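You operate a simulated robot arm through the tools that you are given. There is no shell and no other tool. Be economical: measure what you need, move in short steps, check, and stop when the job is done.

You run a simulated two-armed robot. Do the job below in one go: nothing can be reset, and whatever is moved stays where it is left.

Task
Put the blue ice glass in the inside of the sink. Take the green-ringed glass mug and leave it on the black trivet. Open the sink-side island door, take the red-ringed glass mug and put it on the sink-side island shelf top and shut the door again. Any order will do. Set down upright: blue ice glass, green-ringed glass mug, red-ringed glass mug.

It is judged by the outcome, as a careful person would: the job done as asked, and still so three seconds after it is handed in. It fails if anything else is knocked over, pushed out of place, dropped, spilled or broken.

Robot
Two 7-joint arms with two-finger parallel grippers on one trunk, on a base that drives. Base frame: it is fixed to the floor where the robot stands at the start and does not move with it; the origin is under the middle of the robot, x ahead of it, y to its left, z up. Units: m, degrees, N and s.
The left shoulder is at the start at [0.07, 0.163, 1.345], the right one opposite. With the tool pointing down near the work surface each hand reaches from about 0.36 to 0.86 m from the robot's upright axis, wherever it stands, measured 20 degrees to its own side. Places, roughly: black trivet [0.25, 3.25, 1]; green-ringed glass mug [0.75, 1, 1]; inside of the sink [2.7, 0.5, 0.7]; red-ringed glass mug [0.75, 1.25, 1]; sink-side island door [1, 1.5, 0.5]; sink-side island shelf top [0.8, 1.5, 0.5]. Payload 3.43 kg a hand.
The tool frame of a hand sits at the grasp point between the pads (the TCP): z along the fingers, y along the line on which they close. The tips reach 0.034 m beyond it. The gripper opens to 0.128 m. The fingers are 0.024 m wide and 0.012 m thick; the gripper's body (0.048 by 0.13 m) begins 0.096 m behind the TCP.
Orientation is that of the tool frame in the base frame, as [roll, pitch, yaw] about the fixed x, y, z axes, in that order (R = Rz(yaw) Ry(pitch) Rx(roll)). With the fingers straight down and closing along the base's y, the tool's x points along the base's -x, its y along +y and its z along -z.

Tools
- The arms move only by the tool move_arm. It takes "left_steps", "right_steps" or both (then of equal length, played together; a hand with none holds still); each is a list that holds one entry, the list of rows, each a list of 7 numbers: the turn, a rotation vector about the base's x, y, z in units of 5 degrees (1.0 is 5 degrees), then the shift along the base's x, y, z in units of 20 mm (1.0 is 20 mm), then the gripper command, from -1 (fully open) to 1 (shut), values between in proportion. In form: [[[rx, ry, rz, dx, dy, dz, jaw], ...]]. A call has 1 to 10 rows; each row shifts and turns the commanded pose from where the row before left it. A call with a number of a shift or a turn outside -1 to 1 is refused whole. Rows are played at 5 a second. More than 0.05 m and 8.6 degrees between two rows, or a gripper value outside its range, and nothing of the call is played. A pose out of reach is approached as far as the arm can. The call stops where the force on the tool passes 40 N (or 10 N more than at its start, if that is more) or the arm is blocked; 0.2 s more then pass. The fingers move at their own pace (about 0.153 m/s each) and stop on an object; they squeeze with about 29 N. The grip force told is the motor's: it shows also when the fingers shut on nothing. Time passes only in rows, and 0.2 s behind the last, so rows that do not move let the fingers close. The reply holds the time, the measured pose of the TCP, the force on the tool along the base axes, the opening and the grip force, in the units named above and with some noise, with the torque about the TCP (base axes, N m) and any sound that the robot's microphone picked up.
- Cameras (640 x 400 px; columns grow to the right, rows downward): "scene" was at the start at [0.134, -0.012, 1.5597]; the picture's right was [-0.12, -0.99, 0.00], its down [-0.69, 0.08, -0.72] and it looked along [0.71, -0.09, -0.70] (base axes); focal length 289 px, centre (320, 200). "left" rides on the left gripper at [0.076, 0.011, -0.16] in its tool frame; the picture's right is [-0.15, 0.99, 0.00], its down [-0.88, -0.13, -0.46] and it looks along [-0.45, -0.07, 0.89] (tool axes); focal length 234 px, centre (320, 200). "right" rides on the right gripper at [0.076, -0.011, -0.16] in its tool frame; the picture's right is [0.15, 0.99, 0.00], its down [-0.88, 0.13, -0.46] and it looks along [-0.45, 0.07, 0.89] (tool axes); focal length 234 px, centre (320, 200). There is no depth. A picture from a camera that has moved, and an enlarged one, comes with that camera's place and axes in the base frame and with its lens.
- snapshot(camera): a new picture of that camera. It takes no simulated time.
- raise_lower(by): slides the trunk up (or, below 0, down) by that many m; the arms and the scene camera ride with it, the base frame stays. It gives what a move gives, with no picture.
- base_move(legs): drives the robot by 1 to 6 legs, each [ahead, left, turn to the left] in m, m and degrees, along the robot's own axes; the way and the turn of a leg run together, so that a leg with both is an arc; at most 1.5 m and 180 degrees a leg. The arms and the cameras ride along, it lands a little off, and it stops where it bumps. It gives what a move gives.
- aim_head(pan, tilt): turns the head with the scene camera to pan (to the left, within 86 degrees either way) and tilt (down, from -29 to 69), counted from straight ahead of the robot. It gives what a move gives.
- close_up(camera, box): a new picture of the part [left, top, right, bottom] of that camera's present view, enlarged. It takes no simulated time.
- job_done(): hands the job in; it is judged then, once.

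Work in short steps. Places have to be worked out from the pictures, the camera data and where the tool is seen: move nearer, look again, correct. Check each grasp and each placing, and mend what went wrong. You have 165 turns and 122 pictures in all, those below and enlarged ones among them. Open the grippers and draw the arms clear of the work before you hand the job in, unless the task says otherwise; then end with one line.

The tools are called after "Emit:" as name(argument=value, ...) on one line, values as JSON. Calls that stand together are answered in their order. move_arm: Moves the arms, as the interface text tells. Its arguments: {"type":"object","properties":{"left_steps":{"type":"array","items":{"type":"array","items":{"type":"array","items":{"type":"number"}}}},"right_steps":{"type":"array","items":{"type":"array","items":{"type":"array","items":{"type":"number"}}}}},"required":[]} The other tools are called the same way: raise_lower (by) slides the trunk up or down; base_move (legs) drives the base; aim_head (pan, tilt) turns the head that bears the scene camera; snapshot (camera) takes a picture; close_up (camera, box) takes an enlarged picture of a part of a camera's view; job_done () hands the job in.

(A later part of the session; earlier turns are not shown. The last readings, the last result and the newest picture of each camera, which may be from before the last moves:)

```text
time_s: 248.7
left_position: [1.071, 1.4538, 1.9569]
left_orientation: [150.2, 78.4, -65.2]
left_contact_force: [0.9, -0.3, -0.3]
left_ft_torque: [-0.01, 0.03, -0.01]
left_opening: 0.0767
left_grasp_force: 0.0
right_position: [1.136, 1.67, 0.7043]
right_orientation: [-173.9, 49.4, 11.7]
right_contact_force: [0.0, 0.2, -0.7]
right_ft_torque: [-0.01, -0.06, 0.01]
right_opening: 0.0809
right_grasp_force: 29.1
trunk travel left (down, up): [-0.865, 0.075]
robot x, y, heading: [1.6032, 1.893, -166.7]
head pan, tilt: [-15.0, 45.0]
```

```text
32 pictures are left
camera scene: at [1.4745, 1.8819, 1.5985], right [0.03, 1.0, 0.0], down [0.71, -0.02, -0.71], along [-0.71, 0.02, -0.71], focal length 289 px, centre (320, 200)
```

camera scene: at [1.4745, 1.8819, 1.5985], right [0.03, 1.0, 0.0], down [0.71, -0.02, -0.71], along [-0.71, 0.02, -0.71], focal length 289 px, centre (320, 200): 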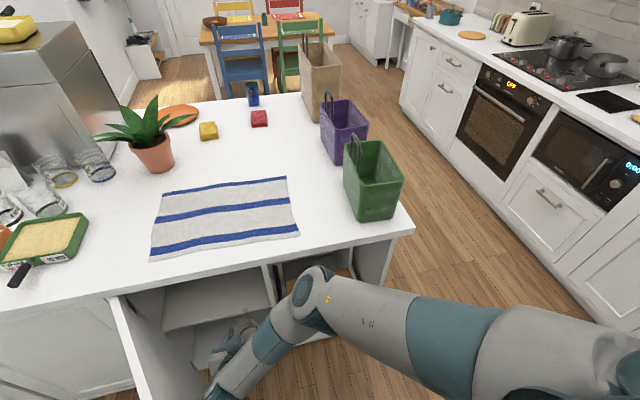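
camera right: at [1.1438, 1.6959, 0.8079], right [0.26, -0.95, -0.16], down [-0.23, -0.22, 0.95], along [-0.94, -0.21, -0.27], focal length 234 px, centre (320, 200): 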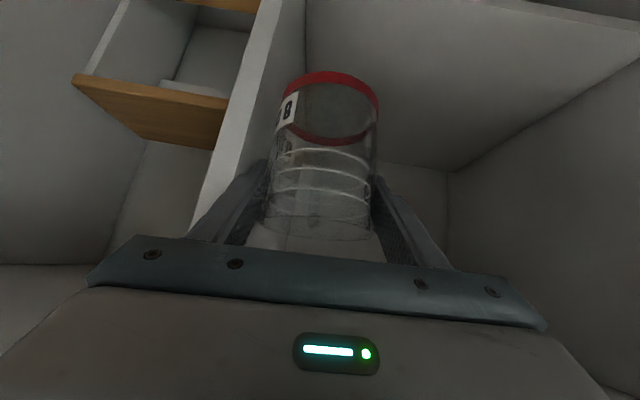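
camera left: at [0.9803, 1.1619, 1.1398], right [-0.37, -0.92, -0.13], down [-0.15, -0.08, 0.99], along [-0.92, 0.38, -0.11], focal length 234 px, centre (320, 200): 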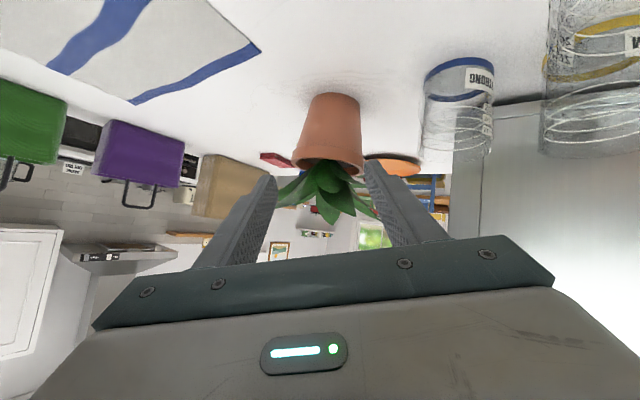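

Freed. I raise the mug, straightening its tilt on the way.

Emit:
move_arm(right_steps=[[[0, 0, 0, 0.2, 0, 1, 1], [0, 0, 0, 0.2, 0, 1, 1], [-0.32, -0.07, 0.38, 0, 0, 1, 1], [-0.32, -0.07, 0.38, 0, 0, 1, 1], [0.09, -0.43, 0, 0, 0, 1, 1], [0.09, -0.43, 0, 0, 0, 1, 1], [0, 0, 0, 0, 0, 1, 1], [0, 0, 0, 0, 0, 1, 1], [0, 0, 0, 0, 0, 1, 1], [0, 0, 0, 0, 0, 1, 1]]])

Emit:
move_arm(right_steps=[[[0, 0, 0, 0, 0, 1, 1], [0, 0, 0, 0, 0, 1, 1], [0, 0, 0, 0, 0, 1, 1], [0, 0, 0, 0, 0, 1, 1], [0, 0, 0, 0, 0, 1, 1], [0, 0, 0, 0, 0, 1, 1], [0, 0, 0, 0, 0, 1, 1], [0, 0, 0, 0, 0, 1, 1], [0, 0, 0, 0, 0, 1, 1], [0, 0, 0, 0, 0, 1, 1]]])

```text
time_s: 250.9
left_position: [1.0715, 1.4538, 1.9575]
left_orientation: [150.4, 78.4, -65.1]
left_contact_force: [-0.5, 0.1, 0.2]
left_ft_torque: [0.02, 0.03, 0.02]
left_opening: 0.0769
left_grasp_force: 0.0
right_position: [1.1439, 1.6706, 0.9034]
right_orientation: [-178.9, 45.0, 11.7]
right_contact_force: [0.2, 0.0, -1.7]
right_ft_torque: [0.01, -0.03, -0.02]
right_opening: 0.081
right_grasp_force: 29.1
trunk travel left (down, up): [-0.865, 0.075]
robot x, y, heading: [1.6021, 1.8943, -166.5]
head pan, tilt: [-15.0, 45.0]
```

```text
time_s: 253.1
left_position: [1.0725, 1.4549, 1.9565]
left_orientation: [150.3, 78.4, -65.2]
left_contact_force: [0.2, 0.3, 0.3]
left_ft_torque: [-0.02, -0.04, 0.03]
left_opening: 0.0769
left_grasp_force: 0.0
right_position: [1.1438, 1.6721, 1.1046]
right_orientation: [-178.8, 45.0, 11.7]
right_contact_force: [-0.2, -0.4, -1.7]
right_ft_torque: [-0.01, 0.01, 0.02]
right_opening: 0.0813
right_grasp_force: 28.7
trunk travel left (down, up): [-0.865, 0.075]
robot x, y, heading: [1.605, 1.8939, -166.8]
head pan, tilt: [-15.0, 45.0]
```

I carry it over the towel at about room (1.28, 1.42) and lower.

Emit:
move_arm(right_steps=[[[0, 0, 0, -1, 0, 0, 1], [0, 0, 0, -1, 0, 0, 1], [0, 0, 0, -1, 0, 0, 1], [0, 0, 0, -1, 0, 0, 1], [0, 0, 0, -1, 0, 0, 1], [0, 0, 0, -1, 0, 0, 1], [0, 0, 0, -1, 0, 0, 1], [0, 0, 0, -1, 0, 0, 1], [0, 0, 0, -1, 0, 0, 1], [0, 0, 0, -1, 0, -0.5, 1]]])

Emit:
move_arm(right_steps=[[[0, 0, 0, 0, 0, -1, 1], [0, 0, 0, 0, 0, -1, 1], [0, 0, 0, 0, 0, -1, 1], [0, 0, 0, 0, 0, -0.5, 1], [0, 0, 0, 0, 0, 0, 1]]])

Emit:
snapshot(camera="scene")

```text
time_s: 255.3
left_position: [1.0703, 1.4541, 1.9558]
left_orientation: [150.6, 78.4, -64.9]
left_contact_force: [0.1, 0.1, -0.3]
left_ft_torque: [-0.02, 0.03, -0.03]
left_opening: 0.0769
left_grasp_force: 0.0
right_position: [0.9429, 1.6727, 1.0941]
right_orientation: [-178.9, 44.9, 11.6]
right_contact_force: [-1.1, -0.3, -1.3]
right_ft_torque: [0.0, 0.02, -0.03]
right_opening: 0.081
right_grasp_force: 29.7
trunk travel left (down, up): [-0.865, 0.075]
robot x, y, heading: [1.6038, 1.8945, -166.7]
head pan, tilt: [-15.0, 45.0]
```

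```text
time_s: 256.5
left_position: [1.0727, 1.4545, 1.9564]
left_orientation: [150.4, 78.4, -65.0]
left_contact_force: [0.1, 0.2, 0.6]
left_ft_torque: [0.01, 0.01, -0.02]
left_opening: 0.0769
left_grasp_force: 0.0
right_position: [0.9426, 1.6704, 1.0232]
right_orientation: [-179.0, 44.9, 11.7]
right_contact_force: [0.5, -0.1, -1.3]
right_ft_torque: [-0.01, 0.01, -0.01]
right_opening: 0.0809
right_grasp_force: 29.0
trunk travel left (down, up): [-0.865, 0.075]
robot x, y, heading: [1.6013, 1.893, -166.6]
head pan, tilt: [-15.0, 45.0]
```

```text
31 pictures are left
camera scene: at [1.474, 1.882, 1.5984], right [0.03, 1.0, 0.0], down [0.71, -0.02, -0.71], along [-0.71, 0.02, -0.71], focal length 289 px, centre (320, 200)
```

scene: 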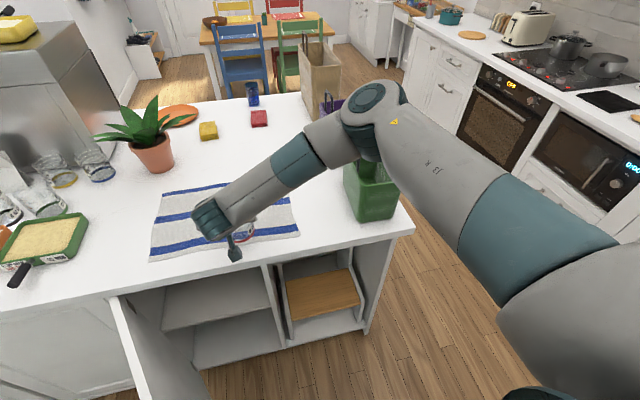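

The mug is just above the towel with the elbow high over the bag. I lower in 5 mm steps to contact.

Emit:
move_arm(right_steps=[[[0, 0, 0, 0, 0, -0.25, 1], [0, 0, 0, 0, 0, -0.25, 1], [0, 0, 0, 0, 0, -0.25, 1], [0, 0, 0, 0, 0, 0, 1]]])

Emit:
move_arm(right_steps=[[[0, 0, 0, 0, 0, -0.15, 1], [0, 0, 0, 0, 0, -0.15, 1], [0, 0, 0, 0, 0, 0, 1]]])

```text
time_s: 257.5
left_position: [1.0714, 1.4546, 1.9561]
left_orientation: [150.5, 78.4, -65.1]
left_contact_force: [-0.4, 0.0, 0.2]
left_ft_torque: [0.0, 0.0, -0.01]
left_opening: 0.077
left_grasp_force: 0.0
right_position: [0.9437, 1.6717, 1.0086]
right_orientation: [-179.0, 44.9, 11.8]
right_contact_force: [0.4, 0.7, -2.1]
right_ft_torque: [0.02, -0.01, 0.0]
right_opening: 0.081
right_grasp_force: 29.6
trunk travel left (down, up): [-0.865, 0.075]
robot x, y, heading: [1.605, 1.8937, -166.9]
head pan, tilt: [-15.0, 45.0]
```

```text
time_s: 258.3
left_position: [1.0723, 1.4538, 1.957]
left_orientation: [150.4, 78.4, -65.0]
left_contact_force: [-0.2, 0.2, 0.6]
left_ft_torque: [-0.02, 0.03, 0.0]
left_opening: 0.0767
left_grasp_force: 0.0
right_position: [0.9433, 1.6718, 1.0044]
right_orientation: [-178.9, 45.1, 11.8]
right_contact_force: [0.4, -0.8, -1.1]
right_ft_torque: [-0.04, -0.03, -0.01]
right_opening: 0.081
right_grasp_force: 28.9
trunk travel left (down, up): [-0.865, 0.075]
robot x, y, heading: [1.6018, 1.8932, -166.9]
head pan, tilt: [-15.0, 45.0]
```

No contact yet. Two more small steps.

Emit:
move_arm(right_steps=[[[0, 0, 0, 0, 0, -0.15, 1], [0, 0, 0, 0, 0, -0.15, 1], [0, 0, 0, 0, 0, 0, 1]]])

```text
time_s: 259.1
left_position: [1.0753, 1.4561, 1.9578]
left_orientation: [149.8, 78.4, -65.6]
left_contact_force: [0.1, 0.1, 0.8]
left_ft_torque: [0.0, 0.0, 0.0]
left_opening: 0.077
left_grasp_force: 0.0
right_position: [0.9439, 1.6716, 0.9999]
right_orientation: [-179.0, 45.1, 11.5]
right_contact_force: [-0.7, 3.2, 15.6]
right_ft_torque: [0.04, -0.24, 0.02]
right_opening: 0.0808
right_grasp_force: 29.3
trunk travel left (down, up): [-0.865, 0.075]
robot x, y, heading: [1.605, 1.8935, -166.4]
head pan, tilt: [-15.0, 45.0]
```

Contact (15 N): the mug stands on the towel. I release it and retreat along the tool axis, then look.

Emit:
move_arm(right_steps=[[[0, 0, 0, 0, 0, 0.05, 1], [0, 0, 0, 0, 0, 0, 0], [0, 0, 0, 0, 0, 0, -0.6], [0, 0, 0, 0, 0, 0, -0.6], [0, 0, 0, 0.69, 0.14, 0.71, -0.6], [0, 0, 0, 0.69, 0.14, 0.71, -0.6], [0, 0, 0, 0.69, 0.14, 0.71, -0.6], [0, 0, 0, 0.69, 0.14, 0.71, -0.6], [0, 0, 0, 0.69, 0.14, 0.71, -0.6], [0, 0, 0, 0.69, 0.14, 0.71, -0.6]]])

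Emit:
move_arm(right_steps=[[[0, 0, 0.8, 0, 0.5, 0, -0.6], [0, 0, 0.8, 0, 0.5, 0, -0.6], [0, 0, 0.8, 0, 0.5, 0, -0.6], [0, 0, 0.8, 0, 0.5, 0, -0.6], [0, 0, 0.8, 0, 0.5, 0, -0.6], [0, 0, 0.8, 0, 0.5, 0, -0.6], [0, 0, 0.8, 0, 0.5, 0, -0.6], [0, 0, 0.8, 0, 0, 0, -0.6]]])

Emit:
snapshot(camera="scene")

```text
time_s: 261.3
left_position: [1.073, 1.4548, 1.9567]
left_orientation: [150.3, 78.4, -65.2]
left_contact_force: [-0.6, 0.1, 0.0]
left_ft_torque: [-0.01, -0.01, -0.02]
left_opening: 0.0766
left_grasp_force: 0.1
right_position: [1.0273, 1.6894, 1.086]
right_orientation: [-178.8, 44.9, 11.6]
right_contact_force: [0.4, -0.2, -0.8]
right_ft_torque: [-0.02, -0.03, 0.02]
right_opening: 0.1023
right_grasp_force: 0.1
trunk travel left (down, up): [-0.865, 0.075]
robot x, y, heading: [1.5996, 1.893, -166.5]
head pan, tilt: [-15.0, 45.0]
```

```text
time_s: 263.1
left_position: [1.0713, 1.4552, 1.9555]
left_orientation: [150.3, 78.4, -65.1]
left_contact_force: [-1.7, -0.3, 0.8]
left_ft_torque: [0.0, 0.0, 0.02]
left_opening: 0.0771
left_grasp_force: 0.1
right_position: [1.0279, 1.7602, 1.0829]
right_orientation: [-179.0, 45.0, 43.7]
right_contact_force: [-0.2, -0.7, 0.1]
right_ft_torque: [-0.01, 0.0, 0.01]
right_opening: 0.1024
right_grasp_force: 0.0
trunk travel left (down, up): [-0.865, 0.075]
robot x, y, heading: [1.5971, 1.8938, -166.7]
head pan, tilt: [-15.0, 45.0]
```

```text
30 pictures are left
camera scene: at [1.4741, 1.8828, 1.5985], right [0.03, 1.0, 0.0], down [0.71, -0.02, -0.71], along [-0.71, 0.02, -0.71], focal length 289 px, centre (320, 200)
```

scene: 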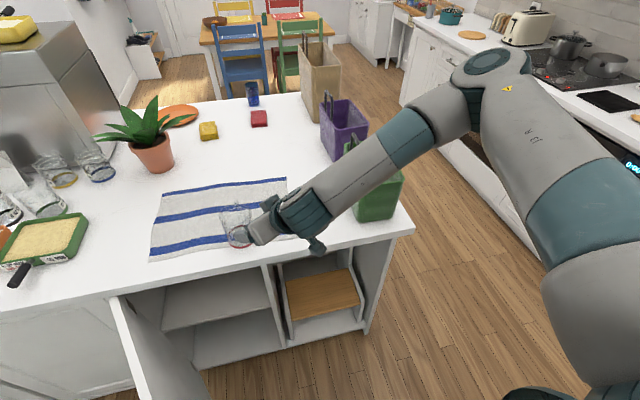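

The mug stands well. I tilt the tool up 30° to nearly horizontal and drop to the approach height.

Emit:
move_arm(right_steps=[[[-0.69, 0.72, 0, 0.1, 0, -0.5, -0.6], [-0.69, 0.72, 0, 0.1, 0, -0.5, -0.6], [-0.69, 0.72, 0, 0.1, 0, -0.5, -0.6], [-0.69, 0.72, 0, 0.1, 0, -0.5, -0.6], [-0.69, 0.72, 0, 0.2, 0.1, -0.6, -0.6], [-0.69, 0.72, 0, 0.2, 0.1, -0.6, -0.6]]])

Emit:
snapshot(camera="right")

Emit:
close_up(camera="scene", box=[160, 170, 360, 295])

```text
time_s: 264.5
left_position: [1.0719, 1.453, 1.9573]
left_orientation: [150.4, 78.4, -65.2]
left_contact_force: [-0.1, -0.5, 0.5]
left_ft_torque: [0.02, -0.01, 0.0]
left_opening: 0.0767
left_grasp_force: 0.1
right_position: [1.0279, 1.7593, 1.0742]
right_orientation: [-178.9, 49.9, 43.8]
right_contact_force: [-0.6, -0.2, 0.4]
right_ft_torque: [-0.01, -0.04, -0.01]
right_opening: 0.1024
right_grasp_force: 0.1
right hand out of reach, approached as far as the arm can: row 2, 3, 4, 5, 6
trunk travel left (down, up): [-0.865, 0.075]
robot x, y, heading: [1.6038, 1.892, -166.7]
head pan, tilt: [-15.0, 45.0]
```

```text
29 pictures are left
camera right: at [1.1462, 1.8832, 1.1172], right [0.74, -0.66, -0.12], down [-0.06, -0.25, 0.97], along [-0.67, -0.71, -0.23], focal length 234 px, centre (320, 200)
```

right: 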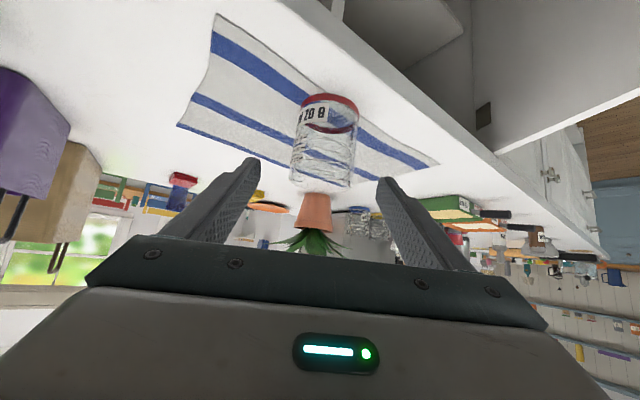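

```text
3.20 times, centred on (260, 232) of scene
camera zoom: at [1.4744, 1.8817, 1.5985], right [0.03, 1.0, 0.0], down [0.71, -0.02, -0.71], along [-0.71, 0.02, -0.71], focal length 924 px, centre (512, 96)
```

zoom: 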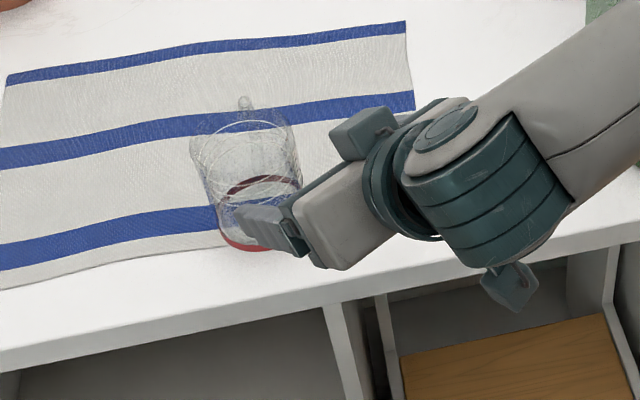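

The fold limit stops the tilt at 50°. I yaw 20° further left (as worked for the other arm) and try tilting again.

Emit:
move_arm(right_steps=[[[0, 0, 0.8, -0.2, 0.4, 0, -0.6], [0, 0, 0.8, -0.2, 0.4, 0, -0.6], [0, 0, 0.8, -0.2, 0.4, 0, -0.6], [0, 0, 0.8, -0.2, 0.4, 0, -0.6], [0, 0, 0.8, -0.2, 0.3, 0, -0.6], [-0.89, 0.44, 0, 0, 0, -0.5, -0.6], [-0.89, 0.44, 0, 0, 0, -0.5, -0.6], [-0.89, 0.44, 0, 0, 0, -0.5, -0.6], [-0.89, 0.44, 0, 0, 0, -0.5, -0.6], [-0.89, 0.44, 0, 0, 0, -0.5, -0.6]]])

```text
time_s: 266.7
left_position: [1.0724, 1.4551, 1.9571]
left_orientation: [150.3, 78.4, -65.2]
left_contact_force: [-0.8, 0.4, 0.6]
left_ft_torque: [0.01, 0.01, 0.02]
left_opening: 0.0768
left_grasp_force: 0.0
right_position: [1.008, 1.7993, 1.0223]
right_orientation: [-178.5, 74.9, 64.1]
right_contact_force: [0.4, -0.3, 0.3]
right_ft_torque: [-0.01, 0.03, 0.0]
right_opening: 0.1021
right_grasp_force: 0.2
trunk travel left (down, up): [-0.865, 0.075]
robot x, y, heading: [1.6046, 1.8919, -166.9]
head pan, tilt: [-15.0, 45.0]
```

75° tilt reached, and the line to the mug is right. I advance most of the way and check.

Emit:
move_arm(right_steps=[[[0, 0, 0, -0.457, -0.907, -0.279, -0.6], [0, 0, 0, -0.457, -0.907, -0.279, -0.6], [0, 0, 0, -0.457, -0.907, -0.279, -0.6], [0, 0, 0, -0.457, -0.907, -0.279, -0.6]]])

Emit:
snapshot(camera="right")

Emit:
close_up(camera="scene", box=[160, 170, 360, 295])

```text
time_s: 267.7
left_position: [1.0713, 1.4525, 1.9557]
left_orientation: [150.6, 78.5, -65.0]
left_contact_force: [-0.1, -0.5, -0.2]
left_ft_torque: [0.01, 0.03, -0.06]
left_opening: 0.0768
left_grasp_force: 0.1
right_position: [0.9721, 1.7246, 1.0007]
right_orientation: [-178.9, 74.6, 63.8]
right_contact_force: [0.1, -0.2, 0.2]
right_ft_torque: [0.0, 0.03, -0.01]
right_opening: 0.1024
right_grasp_force: 0.1
trunk travel left (down, up): [-0.865, 0.075]
robot x, y, heading: [1.6012, 1.8918, -166.6]
head pan, tilt: [-15.0, 45.0]
```

```text
27 pictures are left
camera right: at [1.0413, 1.884, 0.9683], right [0.9, -0.42, -0.15], down [0.22, 0.12, 0.97], along [-0.39, -0.9, 0.2], focal length 234 px, centre (320, 200)
```

right: 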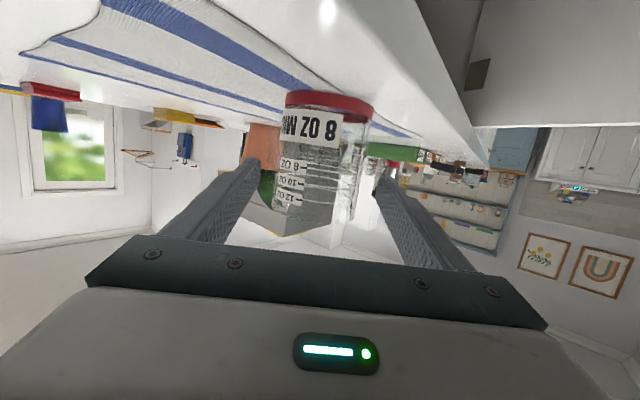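

```text
3.20 times, centred on (260, 232) of scene
camera zoom: at [1.4736, 1.881, 1.5984], right [0.03, 1.0, 0.0], down [0.71, -0.02, -0.71], along [-0.71, 0.02, -0.71], focal length 924 px, centre (512, 96)
```

zoom: 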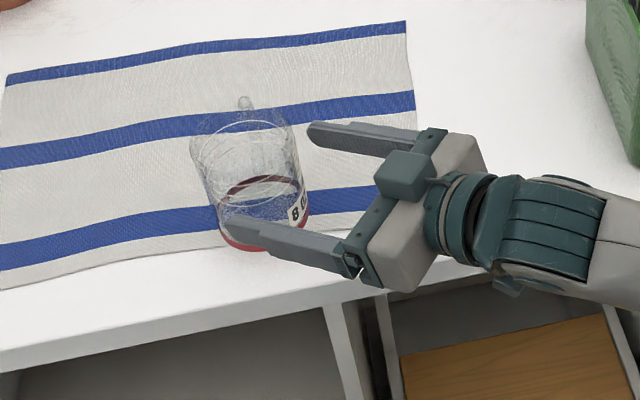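

The mug is centred and its handle points away, toward the right fingertip. I stop the advance about 22 mm short so the fingertip clears the handle, then close.

Emit:
move_arm(right_steps=[[[0, 0, 0, -0.39, -0.8, -0.35, -0.6], [0, 0, 0, -0.39, -0.8, -0.35, -0.6], [0, 0, 0, 0, 0, 0, 0], [0, 0, 0, 0, 0, 0, 0.6], [0, 0, 0, 0, 0, 0, 1], [0, 0, 0, 0, 0, 0, 1], [0, 0, 0, 0, 0, 0, 1]]])

Emit:
close_up(camera="scene", box=[160, 170, 360, 295])

```text
time_s: 269.3
left_position: [1.0722, 1.4535, 1.9559]
left_orientation: [150.3, 78.4, -65.1]
left_contact_force: [-0.2, -0.4, -1.2]
left_ft_torque: [-0.02, 0.0, -0.03]
left_opening: 0.077
left_grasp_force: 0.1
right_position: [0.9561, 1.6917, 0.9867]
right_orientation: [-178.9, 74.9, 63.8]
right_contact_force: [-0.3, -0.3, -0.3]
right_ft_torque: [-0.03, 0.03, 0.01]
right_opening: 0.08
right_grasp_force: 28.4
trunk travel left (down, up): [-0.865, 0.075]
robot x, y, heading: [1.6013, 1.8923, -166.6]
head pan, tilt: [-15.0, 45.0]
```

```text
3.20 times, centred on (260, 232) of scene
camera zoom: at [1.4742, 1.8822, 1.5985], right [0.03, 1.0, 0.0], down [0.71, -0.02, -0.71], along [-0.71, 0.02, -0.71], focal length 924 px, centre (512, 96)
```

zoom: 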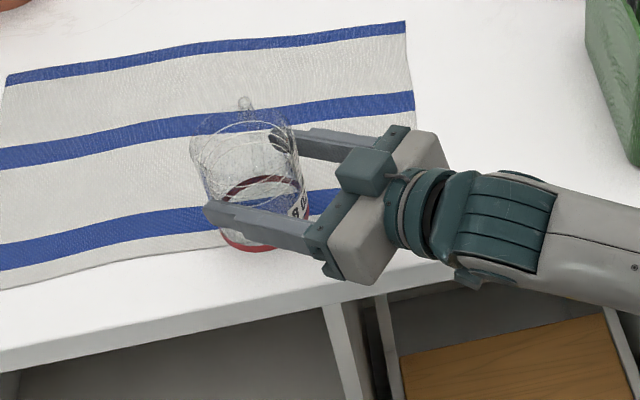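

Gripped at 0.080 with 75° tilt. I lift it clear and draw it out over the aisle.

Emit:
move_arm(right_steps=[[[0, 0, 0, 0, 0, 0.5, 1], [0, 0, 0, 0, 0, 1, 1], [0, 0, 0, 0, 0, 1, 1], [0, 0, 0, 0.8, 0.2, 0.5, 1], [0, 0, 0, 0.97, 0.22, 0, 1], [0, 0, 0, 0.97, 0.22, 0, 1], [0, 0, 0, 0.97, 0.22, 0, 1], [0, 0, 0, 0.97, 0.22, 0, 1], [0, 0, 0, 0.97, 0.22, 0, 1], [0, 0, 0, 0.97, 0.22, 0, 1]]])

Emit:
move_arm(right_steps=[[[0, 0, 0, 0.97, 0.22, 0, 1], [0, 0, 0, 0.97, 0.22, 0, 1], [0, 0, 0, 0.5, 0.1, 0, 1]]])

Emit:
snapshot(camera="scene")

```text
time_s: 271.5
left_position: [1.0728, 1.4542, 1.9573]
left_orientation: [150.2, 78.3, -65.3]
left_contact_force: [0.8, 0.0, -0.1]
left_ft_torque: [-0.04, -0.03, -0.01]
left_opening: 0.0768
left_grasp_force: 0.0
right_position: [1.088, 1.7229, 1.047]
right_orientation: [-178.6, 74.9, 63.8]
right_contact_force: [0.1, 0.9, -1.3]
right_ft_torque: [0.04, -0.04, -0.01]
right_opening: 0.0799
right_grasp_force: 28.9
trunk travel left (down, up): [-0.865, 0.075]
robot x, y, heading: [1.6074, 1.8911, -166.7]
head pan, tilt: [-15.0, 45.0]
```

```text
time_s: 272.3
left_position: [1.0719, 1.4546, 1.9566]
left_orientation: [150.5, 78.3, -65.0]
left_contact_force: [-0.3, 0.1, 0.4]
left_ft_torque: [-0.01, -0.01, 0.02]
left_opening: 0.0766
left_grasp_force: 0.0
right_position: [1.1358, 1.7346, 1.0465]
right_orientation: [179.9, 74.8, 63.0]
right_contact_force: [-0.8, 0.2, -1.4]
right_ft_torque: [0.03, 0.01, 0.02]
right_opening: 0.0796
right_grasp_force: 28.9
trunk travel left (down, up): [-0.865, 0.075]
robot x, y, heading: [1.6053, 1.8915, -166.8]
head pan, tilt: [-15.0, 45.0]
```

```text
24 pictures are left
camera scene: at [1.4736, 1.8823, 1.5984], right [0.03, 1.0, 0.0], down [0.71, -0.02, -0.71], along [-0.71, 0.02, -0.71], focal length 289 px, centre (320, 200)
```

scene: 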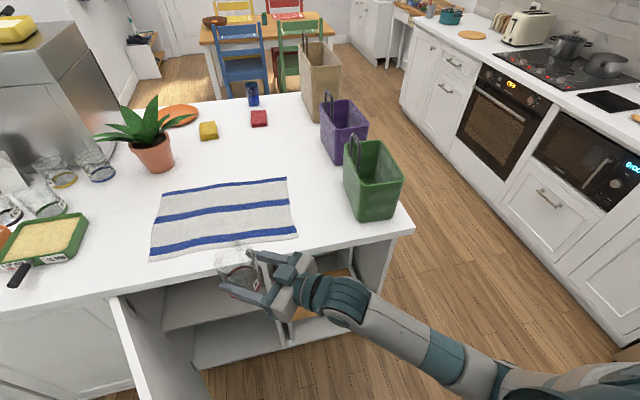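

The towel is undisturbed and the arm shape is clear of everything. I ease 30 mm further from the counter edge so the handle clears it, then lower the trunk.

Emit:
base_move(legs=[[-0.03, 0, 0]])

Emit:
raise_lower(by=-0.39)

Emit:
snapshot(camera="scene")

```text
time_s: 273.1
left_position: [1.0867, 1.4592, 1.9512]
left_orientation: [152.8, 78.3, -62.8]
left_contact_force: [-1.3, 0.4, 0.1]
left_ft_torque: [0.02, -0.02, -0.1]
left_opening: 0.0768
left_grasp_force: 0.1
right_position: [1.1571, 1.7406, 1.0445]
right_orientation: [179.1, 74.4, 62.1]
right_contact_force: [-1.0, -0.1, -1.4]
right_ft_torque: [-0.05, -0.02, 0.07]
right_opening: 0.0799
right_grasp_force: 29.1
trunk travel left (down, up): [-0.865, 0.075]
robot x, y, heading: [1.6297, 1.8973, -167.0]
head pan, tilt: [-15.0, 45.0]
```

```text
time_s: 276.9
left_position: [1.0992, 1.4622, 1.5661]
left_orientation: [150.9, 78.4, -64.8]
left_contact_force: [-0.4, 0.4, -0.2]
left_ft_torque: [0.01, -0.01, -0.03]
left_opening: 0.0768
left_grasp_force: 0.0
right_position: [1.1645, 1.7424, 0.657]
right_orientation: [-179.9, 74.7, 63.0]
right_contact_force: [-0.3, -0.3, -1.9]
right_ft_torque: [0.02, -0.05, 0.02]
right_opening: 0.0801
right_grasp_force: 28.4
trunk travel left (down, up): [-0.475, 0.465]
robot x, y, heading: [1.6294, 1.9022, -166.6]
head pan, tilt: [-15.0, 45.0]
```

```text
23 pictures are left
camera scene: at [1.5029, 1.8891, 1.2085], right [0.03, 1.0, 0.0], down [0.71, -0.02, -0.71], along [-0.71, 0.02, -0.71], focal length 289 px, centre (320, 200)
```

scene: 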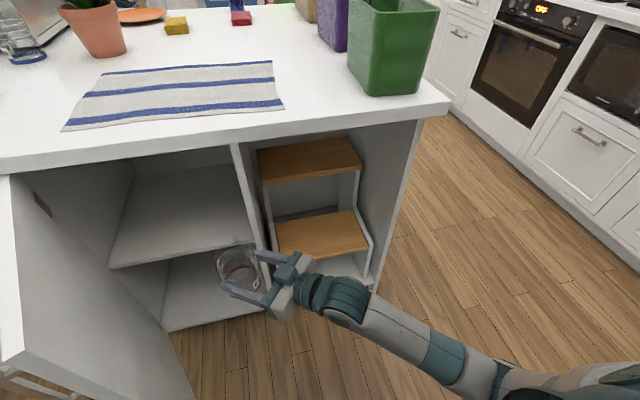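

A clear path lies ahead. I move the mug in along the tool heading toward the left half of the shelf.

Emit:
move_arm(right_steps=[[[0, 0, 0, -0.815, -0.95, 0, 1], [0, 0, 0, -0.815, -0.95, 0, 1], [0, 0, 0, -0.815, -0.95, 0, 1], [0, 0, 0, -0.815, -0.95, 0, 1], [0, 0, 0, -0.815, -0.95, 0, 1], [0, 0, 0, -0.815, -0.95, 0, 1], [0, 0, 0, -0.815, -0.95, 0, 1]]])

Emit:
move_arm(right_steps=[[[0, 0, 0, -0.815, -0.95, 0, 1], [0, 0, 0, -0.815, -0.95, 0, 1], [0, 0, 0, -0.815, -0.95, 0, 1], [0, 0, 0, -0.815, -0.95, 0, 1], [0, 0, 0, -0.815, -0.95, 0, 1]]])

Emit:
snapshot(camera="scene")

Emit:
snapshot(camera="right")

```text
time_s: 278.5
left_position: [1.099, 1.4607, 1.5655]
left_orientation: [151.1, 78.4, -64.6]
left_contact_force: [0.0, -0.8, -1.0]
left_ft_torque: [0.01, -0.02, 0.0]
left_opening: 0.0767
left_grasp_force: 0.0
right_position: [1.048, 1.6094, 0.6556]
right_orientation: [-179.9, 74.8, 62.9]
right_contact_force: [0.8, 0.4, -1.2]
right_ft_torque: [0.03, 0.01, -0.02]
right_opening: 0.0799
right_grasp_force: 28.7
trunk travel left (down, up): [-0.475, 0.465]
robot x, y, heading: [1.6318, 1.901, -166.7]
head pan, tilt: [-15.0, 45.0]
```

```text
time_s: 279.7
left_position: [1.0996, 1.4612, 1.5638]
left_orientation: [151.1, 78.4, -64.4]
left_contact_force: [-0.2, 0.7, 0.0]
left_ft_torque: [-0.04, 0.02, -0.03]
left_opening: 0.0767
left_grasp_force: 0.1
right_position: [0.9683, 1.5127, 0.6549]
right_orientation: [-180.0, 74.6, 62.9]
right_contact_force: [-1.0, -0.3, -2.2]
right_ft_torque: [0.0, 0.0, -0.01]
right_opening: 0.0797
right_grasp_force: 29.2
trunk travel left (down, up): [-0.475, 0.465]
robot x, y, heading: [1.6308, 1.9018, -167.1]
head pan, tilt: [-15.0, 45.0]
```

```text
22 pictures are left
camera scene: at [1.5026, 1.8884, 1.2084], right [0.03, 1.0, 0.0], down [0.71, -0.02, -0.71], along [-0.71, 0.02, -0.71], focal length 289 px, centre (320, 200)
```

scene: 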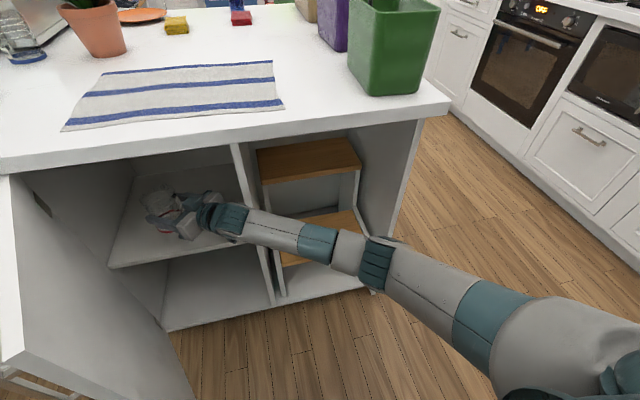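

```text
21 pictures are left
camera right: at [1.0375, 1.6733, 0.6242], right [0.9, -0.42, -0.14], down [0.21, 0.12, 0.97], along [-0.39, -0.9, 0.2], focal length 234 px, centre (320, 200)
```

right: 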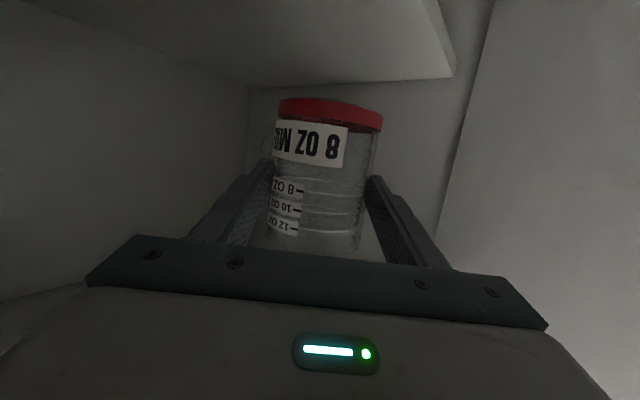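

The mug is inside over the shelf. I lower in shrinking steps.

Emit:
move_arm(right_steps=[[[0, 0, 0, 0, 0, -1, 1], [0, 0, 0, 0, 0, -1, 1], [0, 0, 0, 0, 0, -0.75, 1], [0, 0, 0, 0, 0, 0, 1]]])

Emit:
move_arm(right_steps=[[[0, 0, 0, 0, 0, -0.25, 1], [0, 0, 0, 0, 0, -0.25, 1], [0, 0, 0, 0, 0, -0.25, 1], [0, 0, 0, 0, 0, 0, 1]]])

Emit:
move_arm(right_steps=[[[0, 0, 0, 0, 0, -0.2, 1], [0, 0, 0, 0, 0, -0.2, 1], [0, 0, 0, 0, 0, 0, 1]]])

```text
time_s: 280.7
left_position: [1.0987, 1.461, 1.5657]
left_orientation: [151.0, 78.4, -64.6]
left_contact_force: [-1.0, 0.0, 0.0]
left_ft_torque: [0.02, -0.02, 0.02]
left_opening: 0.077
left_grasp_force: 0.0
right_position: [0.9669, 1.5141, 0.6021]
right_orientation: [-179.9, 74.7, 63.1]
right_contact_force: [0.4, -0.1, -0.8]
right_ft_torque: [0.02, -0.02, -0.01]
right_opening: 0.0798
right_grasp_force: 29.4
trunk travel left (down, up): [-0.475, 0.465]
robot x, y, heading: [1.6289, 1.9018, -166.9]
head pan, tilt: [-15.0, 45.0]
```

```text
time_s: 281.7
left_position: [1.0983, 1.4626, 1.5655]
left_orientation: [151.0, 78.4, -64.6]
left_contact_force: [-0.2, -0.2, -0.5]
left_ft_torque: [0.01, 0.01, 0.04]
left_opening: 0.0768
left_grasp_force: 0.0
right_position: [0.968, 1.5146, 0.5877]
right_orientation: [-179.8, 74.6, 63.0]
right_contact_force: [0.7, -0.5, -1.8]
right_ft_torque: [0.04, -0.02, -0.07]
right_opening: 0.0796
right_grasp_force: 29.0
trunk travel left (down, up): [-0.475, 0.465]
robot x, y, heading: [1.6317, 1.9021, -166.7]
head pan, tilt: [-15.0, 45.0]
```

```text
time_s: 282.5
left_position: [1.0999, 1.4624, 1.5654]
left_orientation: [151.1, 78.3, -64.6]
left_contact_force: [0.2, -0.1, -0.8]
left_ft_torque: [0.0, 0.01, 0.02]
left_opening: 0.0768
left_grasp_force: 0.0
right_position: [0.9674, 1.5144, 0.5791]
right_orientation: [-179.9, 74.7, 63.1]
right_contact_force: [-0.1, -0.2, -0.6]
right_ft_torque: [0.03, -0.04, 0.0]
right_opening: 0.0798
right_grasp_force: 28.5
trunk travel left (down, up): [-0.475, 0.465]
robot x, y, heading: [1.632, 1.896, -166.8]
head pan, tilt: [-15.0, 45.0]
```

Still no contact at z 0.579. I keep stepping down.

Emit:
move_arm(right_steps=[[[0, 0, 0, 0, 0, -0.2, 1], [0, 0, 0, 0, 0, -0.2, 1], [0, 0, 0, 0, 0, 0, 1]]])

Emit:
move_arm(right_steps=[[[0, 0, 0, 0, 0, -0.2, 1], [0, 0, 0, 0, 0, -0.2, 1], [0, 0, 0, 0, 0, 0, 1]]])

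```text
time_s: 283.3
left_position: [1.1003, 1.4617, 1.5668]
left_orientation: [150.7, 78.5, -64.9]
left_contact_force: [-0.5, 0.6, 0.3]
left_ft_torque: [0.0, -0.01, -0.02]
left_opening: 0.077
left_grasp_force: 0.1
right_position: [0.9679, 1.5137, 0.5748]
right_orientation: [-179.7, 75.0, 63.4]
right_contact_force: [-2.4, -0.9, 6.6]
right_ft_torque: [-0.13, 0.47, -0.01]
right_opening: 0.0797
right_grasp_force: 29.6
trunk travel left (down, up): [-0.475, 0.465]
robot x, y, heading: [1.6337, 1.8957, -166.7]
head pan, tilt: [-15.0, 45.0]
```

```text
time_s: 284.1
left_position: [1.1005, 1.4633, 1.5673]
left_orientation: [150.5, 78.4, -65.1]
left_contact_force: [-0.4, 0.3, 0.0]
left_ft_torque: [0.02, -0.02, -0.02]
left_opening: 0.0769
left_grasp_force: 0.0
right_position: [0.9683, 1.5133, 0.5661]
right_orientation: [-179.6, 74.9, 63.3]
right_contact_force: [-1.9, -1.3, 16.8]
right_ft_torque: [-0.35, 0.18, 0.01]
right_opening: 0.0795
right_grasp_force: 29.5
trunk travel left (down, up): [-0.475, 0.465]
robot x, y, heading: [1.6302, 1.8975, -166.8]
head pan, tilt: [-15.0, 45.0]
```

Contact at about z 0.57, matching the shelf top. I release and draw back along the tool axis.

Emit:
move_arm(right_steps=[[[0, 0, 0, 0, 0, 0.1, 1], [0, 0, 0, 0, 0, 0, 0], [0, 0, 0, 0, 0, 0, -0.6], [0, 0, 0, 0, 0, 0, -0.6], [0, 0, 0, 0.42, 0.85, 0.1, -0.6], [0, 0, 0, 0.42, 0.85, 0.1, -0.6], [0, 0, 0, 0.5, 0.85, 0.1, -0.6], [0, 0, 0, 0.6, 0.75, 0.1, -0.6]]])

Emit:
snapshot(camera="right")

```text
time_s: 285.9
left_position: [1.0985, 1.4616, 1.5655]
left_orientation: [150.8, 78.4, -64.7]
left_contact_force: [0.7, 0.8, 0.9]
left_ft_torque: [-0.01, 0.02, 0.0]
left_opening: 0.0768
left_grasp_force: 0.2
right_position: [1.0077, 1.5803, 0.574]
right_orientation: [-179.7, 74.7, 63.2]
right_contact_force: [0.4, 0.1, 1.0]
right_ft_torque: [-0.01, -0.01, 0.02]
right_opening: 0.1022
right_grasp_force: 0.0
trunk travel left (down, up): [-0.475, 0.465]
robot x, y, heading: [1.6313, 1.8998, -166.8]
head pan, tilt: [-15.0, 45.0]
```

```text
20 pictures are left
camera right: at [1.0762, 1.7407, 0.542], right [0.9, -0.42, -0.14], down [0.21, 0.13, 0.97], along [-0.38, -0.9, 0.2], focal length 234 px, centre (320, 200)
```

right: 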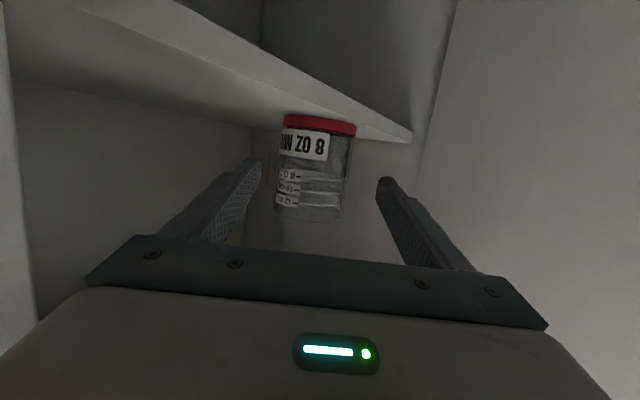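

The red mug stands upright on the shelf. I retract the hand from the cabinet, closing the fingers so they can serve as a pusher for the door.

Emit:
move_arm(right_steps=[[[0, 0, 0, 0.815, 0.95, 0, -0.6], [0, 0, 0, 0.815, 0.95, 0, -0.6], [0, 0, 0, 0.815, 0.95, 0, 0], [0, 0, 0, 0.815, 0.95, 0, 1], [0, 0, 0, 0.815, 0.95, 0, 1], [0, 0, 0, 0.815, 0.95, 0, 1], [0, 0, 0, 0.815, 0.95, 0, 1], [0, 0, 0, 0.815, 0.8, 0, 1]]])

Emit:
base_move(legs=[[0, -0.38, 0], [0, 0, 45]])

Emit:
aim_head(pan=15, tilt=50)

Emit:
snapshot(camera="scene")

```text
time_s: 287.7
left_position: [1.0997, 1.4618, 1.5654]
left_orientation: [150.8, 78.5, -64.7]
left_contact_force: [0.0, -0.3, 0.3]
left_ft_torque: [0.02, -0.01, -0.01]
left_opening: 0.077
left_grasp_force: 0.0
right_position: [1.1379, 1.7287, 0.5755]
right_orientation: [179.1, 74.8, 62.4]
right_contact_force: [-0.3, -0.2, 0.1]
right_ft_torque: [0.01, -0.02, 0.02]
right_opening: 0.0
right_grasp_force: 29.0
trunk travel left (down, up): [-0.475, 0.465]
robot x, y, heading: [1.6296, 1.8998, -166.8]
head pan, tilt: [-15.0, 45.0]
```

```text
time_s: 292.1
left_position: [1.4664, 1.5829, 1.566]
left_orientation: [150.9, 78.3, -20.9]
left_contact_force: [0.0, -0.1, -0.6]
left_ft_torque: [0.0, 0.02, -0.02]
left_opening: 0.0771
left_grasp_force: 0.0
right_position: [1.3077, 1.8017, 0.5745]
right_orientation: [179.1, 74.6, 106.2]
right_contact_force: [0.2, 0.4, 0.2]
right_ft_torque: [0.03, 0.0, -0.01]
right_opening: 0.0002
right_grasp_force: 28.9
trunk travel left (down, up): [-0.475, 0.465]
robot x, y, heading: [1.5487, 2.2689, -123.0]
head pan, tilt: [-15.0, 45.0]
```

```text
time_s: 293.1
left_position: [1.4649, 1.583, 1.5652]
left_orientation: [150.9, 78.5, -20.9]
left_contact_force: [0.1, -0.4, 0.5]
left_ft_torque: [-0.04, 0.04, 0.01]
left_opening: 0.0769
left_grasp_force: 0.0
right_position: [1.3073, 1.801, 0.5749]
right_orientation: [179.1, 74.7, 106.3]
right_contact_force: [-0.1, -0.4, -0.3]
right_ft_torque: [0.0, -0.01, 0.0]
right_opening: 0.0005
right_grasp_force: 29.0
trunk travel left (down, up): [-0.475, 0.465]
robot x, y, heading: [1.5463, 2.2653, -122.9]
head pan, tilt: [15.0, 50.0]
```

```text
19 pictures are left
camera scene: at [1.4973, 2.1495, 1.2016], right [-0.95, 0.31, 0.0], down [0.24, 0.73, -0.64], along [-0.2, -0.61, -0.77], focal length 289 px, centre (320, 200)
```

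scene: 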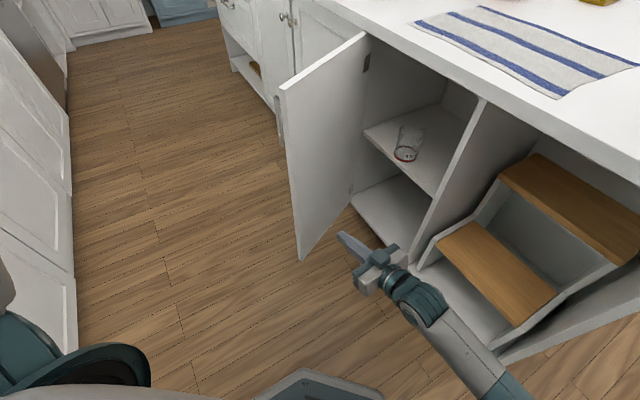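

The view is clear: the mug is on the shelf, and the door's free edge is near room (1.70, 1.20). I take the shut fingers round the edge to the outside of the door.

Emit:
move_arm(right_steps=[[[0, 0, 0, 0.974, 0.225, 0, 1], [0, 0, 0, 0.974, 0.225, 0, 1], [0, 0, 0, 0.974, 0.225, 0, 1], [0, 0, 0, 0.974, 0.225, 0, 1], [0, 0, 0, 0.974, 0.225, 0, 1], [0, 0, 0, 0.225, -0.974, 0, 1], [0, 0, 0, 0.225, -0.974, 0, 1], [0, 0, 0, 0.225, -0.974, 0, 1], [0, 0, 0, 0.225, -0.974, 0, 1], [0, 0, 0, 0.225, -0.974, 0, 1]]])

Emit:
move_arm(right_steps=[[[0, 0, 0, 0.225, -0.974, 0, 1], [0, 0, 0, 0.225, -0.974, 0, 1], [0, 0, 0, 0.225, -0.974, 0, 1], [0, 0, 0, 0.225, -0.974, 0, 1], [0, 0, 0, 0.225, -0.974, 0, 1], [0, 0, 0, 0.225, -0.974, 0, 1], [0, 0, 0, 0.225, -0.974, 0, 1], [0, 0, 0, 0.225, -0.974, 0, 1], [0, 0, 0, 0.225, -0.974, 0, 1], [0, 0, 0, 0.225, -0.974, 0, 1]]])

Emit:
snapshot(camera="scene")

```text
time_s: 295.3
left_position: [1.4656, 1.5809, 1.5656]
left_orientation: [151.0, 78.4, -20.8]
left_contact_force: [-0.1, 0.4, -0.3]
left_ft_torque: [0.0, 0.02, -0.02]
left_opening: 0.0768
left_grasp_force: 0.1
right_position: [1.342, 1.7018, 0.5929]
right_orientation: [178.6, 74.6, 105.9]
right_contact_force: [0.1, -0.1, -0.7]
right_ft_torque: [-0.01, 0.0, -0.01]
right_opening: 0.0001
right_grasp_force: 29.0
right hand out of reach, approached as far as the arm can: row 1, 2, 3, 4, 5, 6
trunk travel left (down, up): [-0.475, 0.465]
robot x, y, heading: [1.5481, 2.2672, -123.1]
head pan, tilt: [15.0, 50.0]
```

```text
time_s: 297.5
left_position: [1.4663, 1.5813, 1.5651]
left_orientation: [151.0, 78.4, -20.8]
left_contact_force: [-0.3, -0.1, -0.3]
left_ft_torque: [0.05, 0.03, -0.01]
left_opening: 0.0769
left_grasp_force: 0.1
right_position: [1.3876, 1.5098, 0.5934]
right_orientation: [179.1, 74.6, 106.2]
right_contact_force: [0.3, 0.5, -0.3]
right_ft_torque: [-0.01, -0.02, 0.0]
right_opening: 0.0
right_grasp_force: 28.5
trunk travel left (down, up): [-0.475, 0.465]
robot x, y, heading: [1.5444, 2.2683, -123.4]
head pan, tilt: [15.0, 50.0]
```

```text
18 pictures are left
camera scene: at [1.4977, 2.149, 1.2015], right [-0.95, 0.31, 0.0], down [0.24, 0.73, -0.64], along [-0.2, -0.61, -0.77], focal length 289 px, centre (320, 200)
```

scene: 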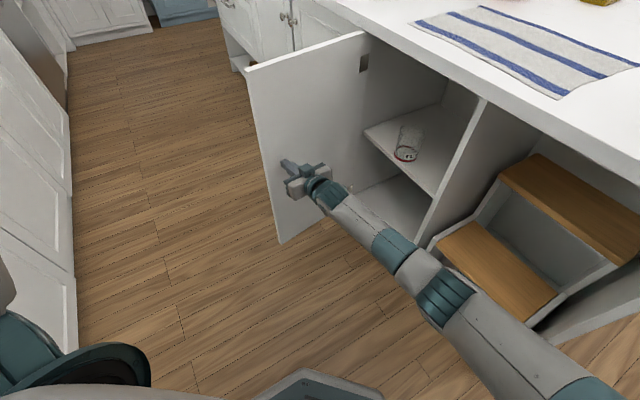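

The fingers stayed inside and nudged the door further open, to about 81°, which is harmless. I back off, go wider, and pass round the edge.

Emit:
move_arm(right_steps=[[[0, 0, 0, -0.225, 0.974, 0, 1], [0, 0, 0, -0.225, 0.974, 0, 1], [0, 0, 0, 0.2, 0.974, 0, 1], [0, 0, 0, 0.974, 0.225, 0, 1], [0, 0, 0, 0.974, 0.225, 0, 1], [0, 0, 0, 0.974, 0.225, 0, 1], [0, 0, 0, 0.974, 0.225, 0, 1], [0, 0, 0, 0.974, 0.225, 0, 1], [0, 0, 0, 0.974, 0.225, 0, 1], [0, 0, 0, 0.974, 0.225, 0, 1]]])

```text
time_s: 299.7
left_position: [1.4657, 1.5819, 1.5648]
left_orientation: [150.9, 78.5, -20.8]
left_contact_force: [0.8, 0.8, 0.2]
left_ft_torque: [-0.02, 0.02, -0.03]
left_opening: 0.0769
left_grasp_force: 0.0
right_position: [1.4177, 1.5631, 0.5819]
right_orientation: [176.5, 74.4, 104.9]
right_contact_force: [-0.3, -0.2, -0.3]
right_ft_torque: [-0.01, -0.04, 0.02]
right_opening: 0.0
right_grasp_force: 29.2
right hand out of reach, approached as far as the arm can: row 4, 5, 6, 7, 8, 9, 10
trunk travel left (down, up): [-0.475, 0.465]
robot x, y, heading: [1.5471, 2.2696, -122.9]
head pan, tilt: [15.0, 50.0]
```

I can use base rotation to swing the hand: I turn left 12° to get past the edge, then extend along the outside.

Emit:
base_move(legs=[[0, 0, 12]])

Emit:
move_arm(right_steps=[[[0, 0, 0, 0.1, -1, 0, 1], [0, 0, 0, 0.1, -1, 0, 1], [0, 0, 0, 0.1, -1, 0, 1], [0, 0, 0, 0.1, -1, 0, 1], [0, 0, 0, 0.1, -1, 0, 1], [0, 0, 0, 0.1, -1, 0, 1]]])

Emit:
snapshot(camera="scene")

```text
time_s: 300.8
left_position: [1.612, 1.5812, 1.5657]
left_orientation: [151.0, 78.4, -8.7]
left_contact_force: [-0.1, 0.2, -0.2]
left_ft_torque: [0.0, 0.03, -0.03]
left_opening: 0.0767
left_grasp_force: 0.1
right_position: [1.5697, 1.5534, 0.5819]
right_orientation: [176.5, 74.5, 117.2]
right_contact_force: [-0.6, 0.8, 1.1]
right_ft_torque: [0.03, 0.0, -0.02]
right_opening: 0.0002
right_grasp_force: 28.9
trunk travel left (down, up): [-0.475, 0.465]
robot x, y, heading: [1.5466, 2.2649, -111.0]
head pan, tilt: [15.0, 50.0]
```

```text
time_s: 302.2
left_position: [1.6142, 1.5804, 1.5659]
left_orientation: [151.0, 78.5, -8.7]
left_contact_force: [0.0, 0.8, -0.9]
left_ft_torque: [-0.03, 0.01, 0.0]
left_opening: 0.0769
left_grasp_force: 0.0
right_position: [1.581, 1.433, 0.582]
right_orientation: [176.7, 74.4, 117.2]
right_contact_force: [-0.3, -0.1, -0.6]
right_ft_torque: [-0.01, -0.02, 0.0]
right_opening: 0.0
right_grasp_force: 29.5
trunk travel left (down, up): [-0.475, 0.465]
robot x, y, heading: [1.5482, 2.2658, -110.9]
head pan, tilt: [15.0, 50.0]
```

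```text
17 pictures are left
camera scene: at [1.5241, 2.1411, 1.2015], right [-0.99, 0.1, 0.0], down [0.08, 0.76, -0.64], along [-0.07, -0.64, -0.77], focal length 289 px, centre (320, 200)
```

scene: 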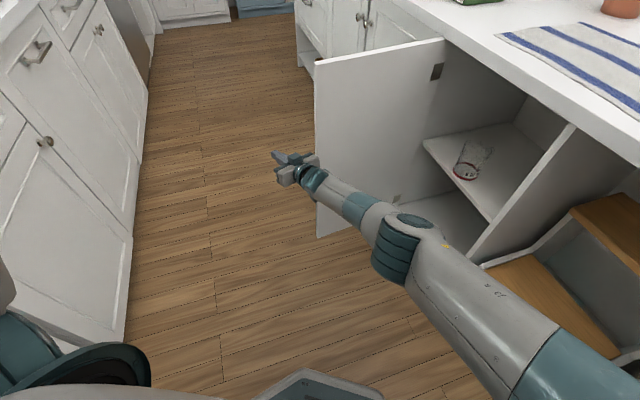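

The hand is past the free edge. I reach a bit further and turn the fingers right, so they lie along the door's outer face.

Emit:
move_arm(right_steps=[[[0, 0, 0, 0.2, -1, 0, 1], [0, 0, 0, 0.2, -1, 0, 1], [0, 0, 0, 0.2, -1, 0, 1], [0, 0, 0, 0.2, -1, 0, 1], [0, 0, -1, -0.4, 0, 0, 1], [0, 0, -1, -0.4, 0, 0, 1], [0, 0, -1, -0.6, 0, 0, 1], [0, 0, -1, -0.6, 0, 0, 1], [0, 0, -1, -0.8, 0, 0, 1], [0, 0, -1, -0.8, 0, 0, 1]]])

Emit:
snapshot(camera="scene")

```text
time_s: 303.9
left_position: [1.6194, 1.579, 1.565]
left_orientation: [151.2, 78.3, -8.2]
left_contact_force: [-0.5, -0.1, -0.2]
left_ft_torque: [-0.01, -0.04, -0.01]
left_opening: 0.0768
left_grasp_force: 0.1
right_position: [1.4916, 1.4139, 0.5548]
right_orientation: [-177.8, 73.2, 109.1]
right_contact_force: [20.3, 6.8, -5.7]
right_ft_torque: [-0.1, -0.23, -0.72]
right_opening: 0.0
right_grasp_force: 29.0
right hand out of reach, approached as far as the arm can: row 1, 2, 3, 4, 6, 7, 8
trunk travel left (down, up): [-0.475, 0.465]
robot x, y, heading: [1.547, 2.2675, -110.6]
head pan, tilt: [15.0, 50.0]
stopped in row 8 (right hand): the force on the tool passed its limit (the readings are from after the stop); the commanded pose is now the measured one
```

```text
16 pictures are left
camera scene: at [1.5262, 2.1409, 1.2014], right [-1.0, 0.1, 0.0], down [0.07, 0.76, -0.64], along [-0.06, -0.64, -0.77], focal length 289 px, centre (320, 200)
```

scene: 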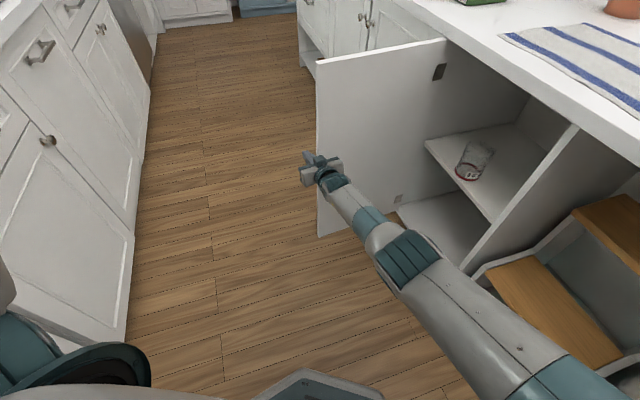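

The arm is at full stretch. I move the hand off the edge and bring the base 0.25 m down the aisle for more reach.

Emit:
move_arm(right_steps=[[[0, 0, 0, 0.6, 0.1, 0, 1], [0, 0, 0, 1, 0.2, 0, 1], [0, 0, 0, 1, 0.2, 0, 1], [0, 0, 0, 1, 0.2, 0, 1], [0, 0, 0, 1, 0, 0, 1]]])

Emit:
base_move(legs=[[0.207, 0.14, 0]])

Emit:
move_arm(right_steps=[[[0, 0, -1, 0, 0, 0, 1], [0, 0, -1, 0, 0, 0, 1], [0, 0, -1, 0, 0, 0, 1], [0, 0, -1, 0, 0, 0, 1], [0, 0, -1, 0, 0, 0, 1], [0, 0, -1, 0, 0, 0, 1], [0, 0, -1, 0, 0, 0, 1], [0, 0, -1, 0, 0, 0, 1]]])

Emit:
snapshot(camera="scene")

```text
time_s: 304.3
left_position: [1.6188, 1.5812, 1.5659]
left_orientation: [151.5, 78.2, -7.6]
left_contact_force: [-0.2, -1.7, 0.1]
left_ft_torque: [0.02, 0.03, -0.03]
left_opening: 0.0768
left_grasp_force: 0.0
right_position: [1.4921, 1.4125, 0.5556]
right_orientation: [-175.0, 73.8, 112.2]
right_contact_force: [14.1, 5.3, 3.6]
right_ft_torque: [0.19, 0.19, -0.82]
right_opening: 0.0001
right_grasp_force: 28.8
trunk travel left (down, up): [-0.475, 0.465]
robot x, y, heading: [1.5479, 2.2714, -110.2]
head pan, tilt: [15.0, 50.0]
stopped in row 1 (right hand): the force on the tool passed its limit (the readings are from after the stop); the commanded pose is now the measured one
```

```text
time_s: 305.7
left_position: [1.6486, 1.4238, 1.5629]
left_orientation: [152.5, 78.1, -7.2]
left_contact_force: [-0.6, 0.3, 0.0]
left_ft_torque: [0.0, -0.03, 0.02]
left_opening: 0.0767
left_grasp_force: 0.0
right_position: [1.5194, 1.2605, 0.5533]
right_orientation: [-174.0, 73.7, 112.6]
right_contact_force: [7.6, 31.4, 12.7]
right_ft_torque: [-0.92, 1.22, -3.26]
right_opening: 0.0
right_grasp_force: 29.3
trunk travel left (down, up): [-0.475, 0.465]
robot x, y, heading: [1.5892, 2.1094, -110.9]
head pan, tilt: [15.0, 50.0]
stopped in leg 1: the force on the tool passed its limit (the readings are from after the stop); the commanded pose is now the measured one
```

```text
time_s: 307.5
left_position: [1.6484, 1.424, 1.5631]
left_orientation: [152.4, 78.1, -7.3]
left_contact_force: [0.2, 0.7, -0.1]
left_ft_torque: [0.01, 0.03, 0.0]
left_opening: 0.0764
left_grasp_force: 0.0
right_position: [1.5217, 1.2595, 0.5513]
right_orientation: [-174.2, 73.6, 112.3]
right_contact_force: [8.1, 39.2, 13.6]
right_ft_torque: [-1.18, 1.18, -3.85]
right_opening: 0.0
right_grasp_force: 29.0
right hand out of reach, approached as far as the arm can: row 1, 2, 3, 4, 5, 6, 7, 8
trunk travel left (down, up): [-0.475, 0.465]
robot x, y, heading: [1.5874, 2.1085, -111.0]
head pan, tilt: [15.0, 50.0]
```

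```text
15 pictures are left
camera scene: at [1.5626, 1.9874, 1.2021], right [-0.99, 0.1, 0.0], down [0.08, 0.76, -0.65], along [-0.07, -0.64, -0.76], focal length 289 px, centre (320, 200)
```

scene: 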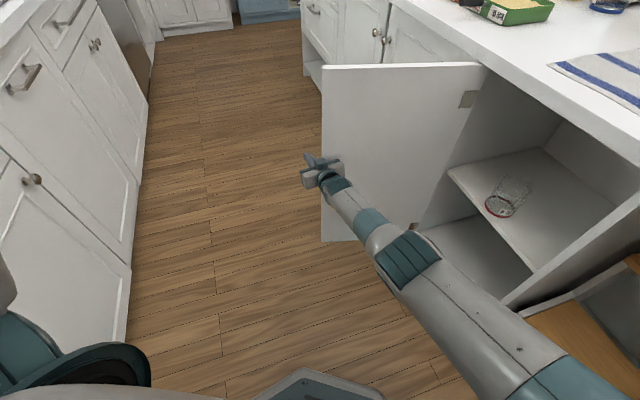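

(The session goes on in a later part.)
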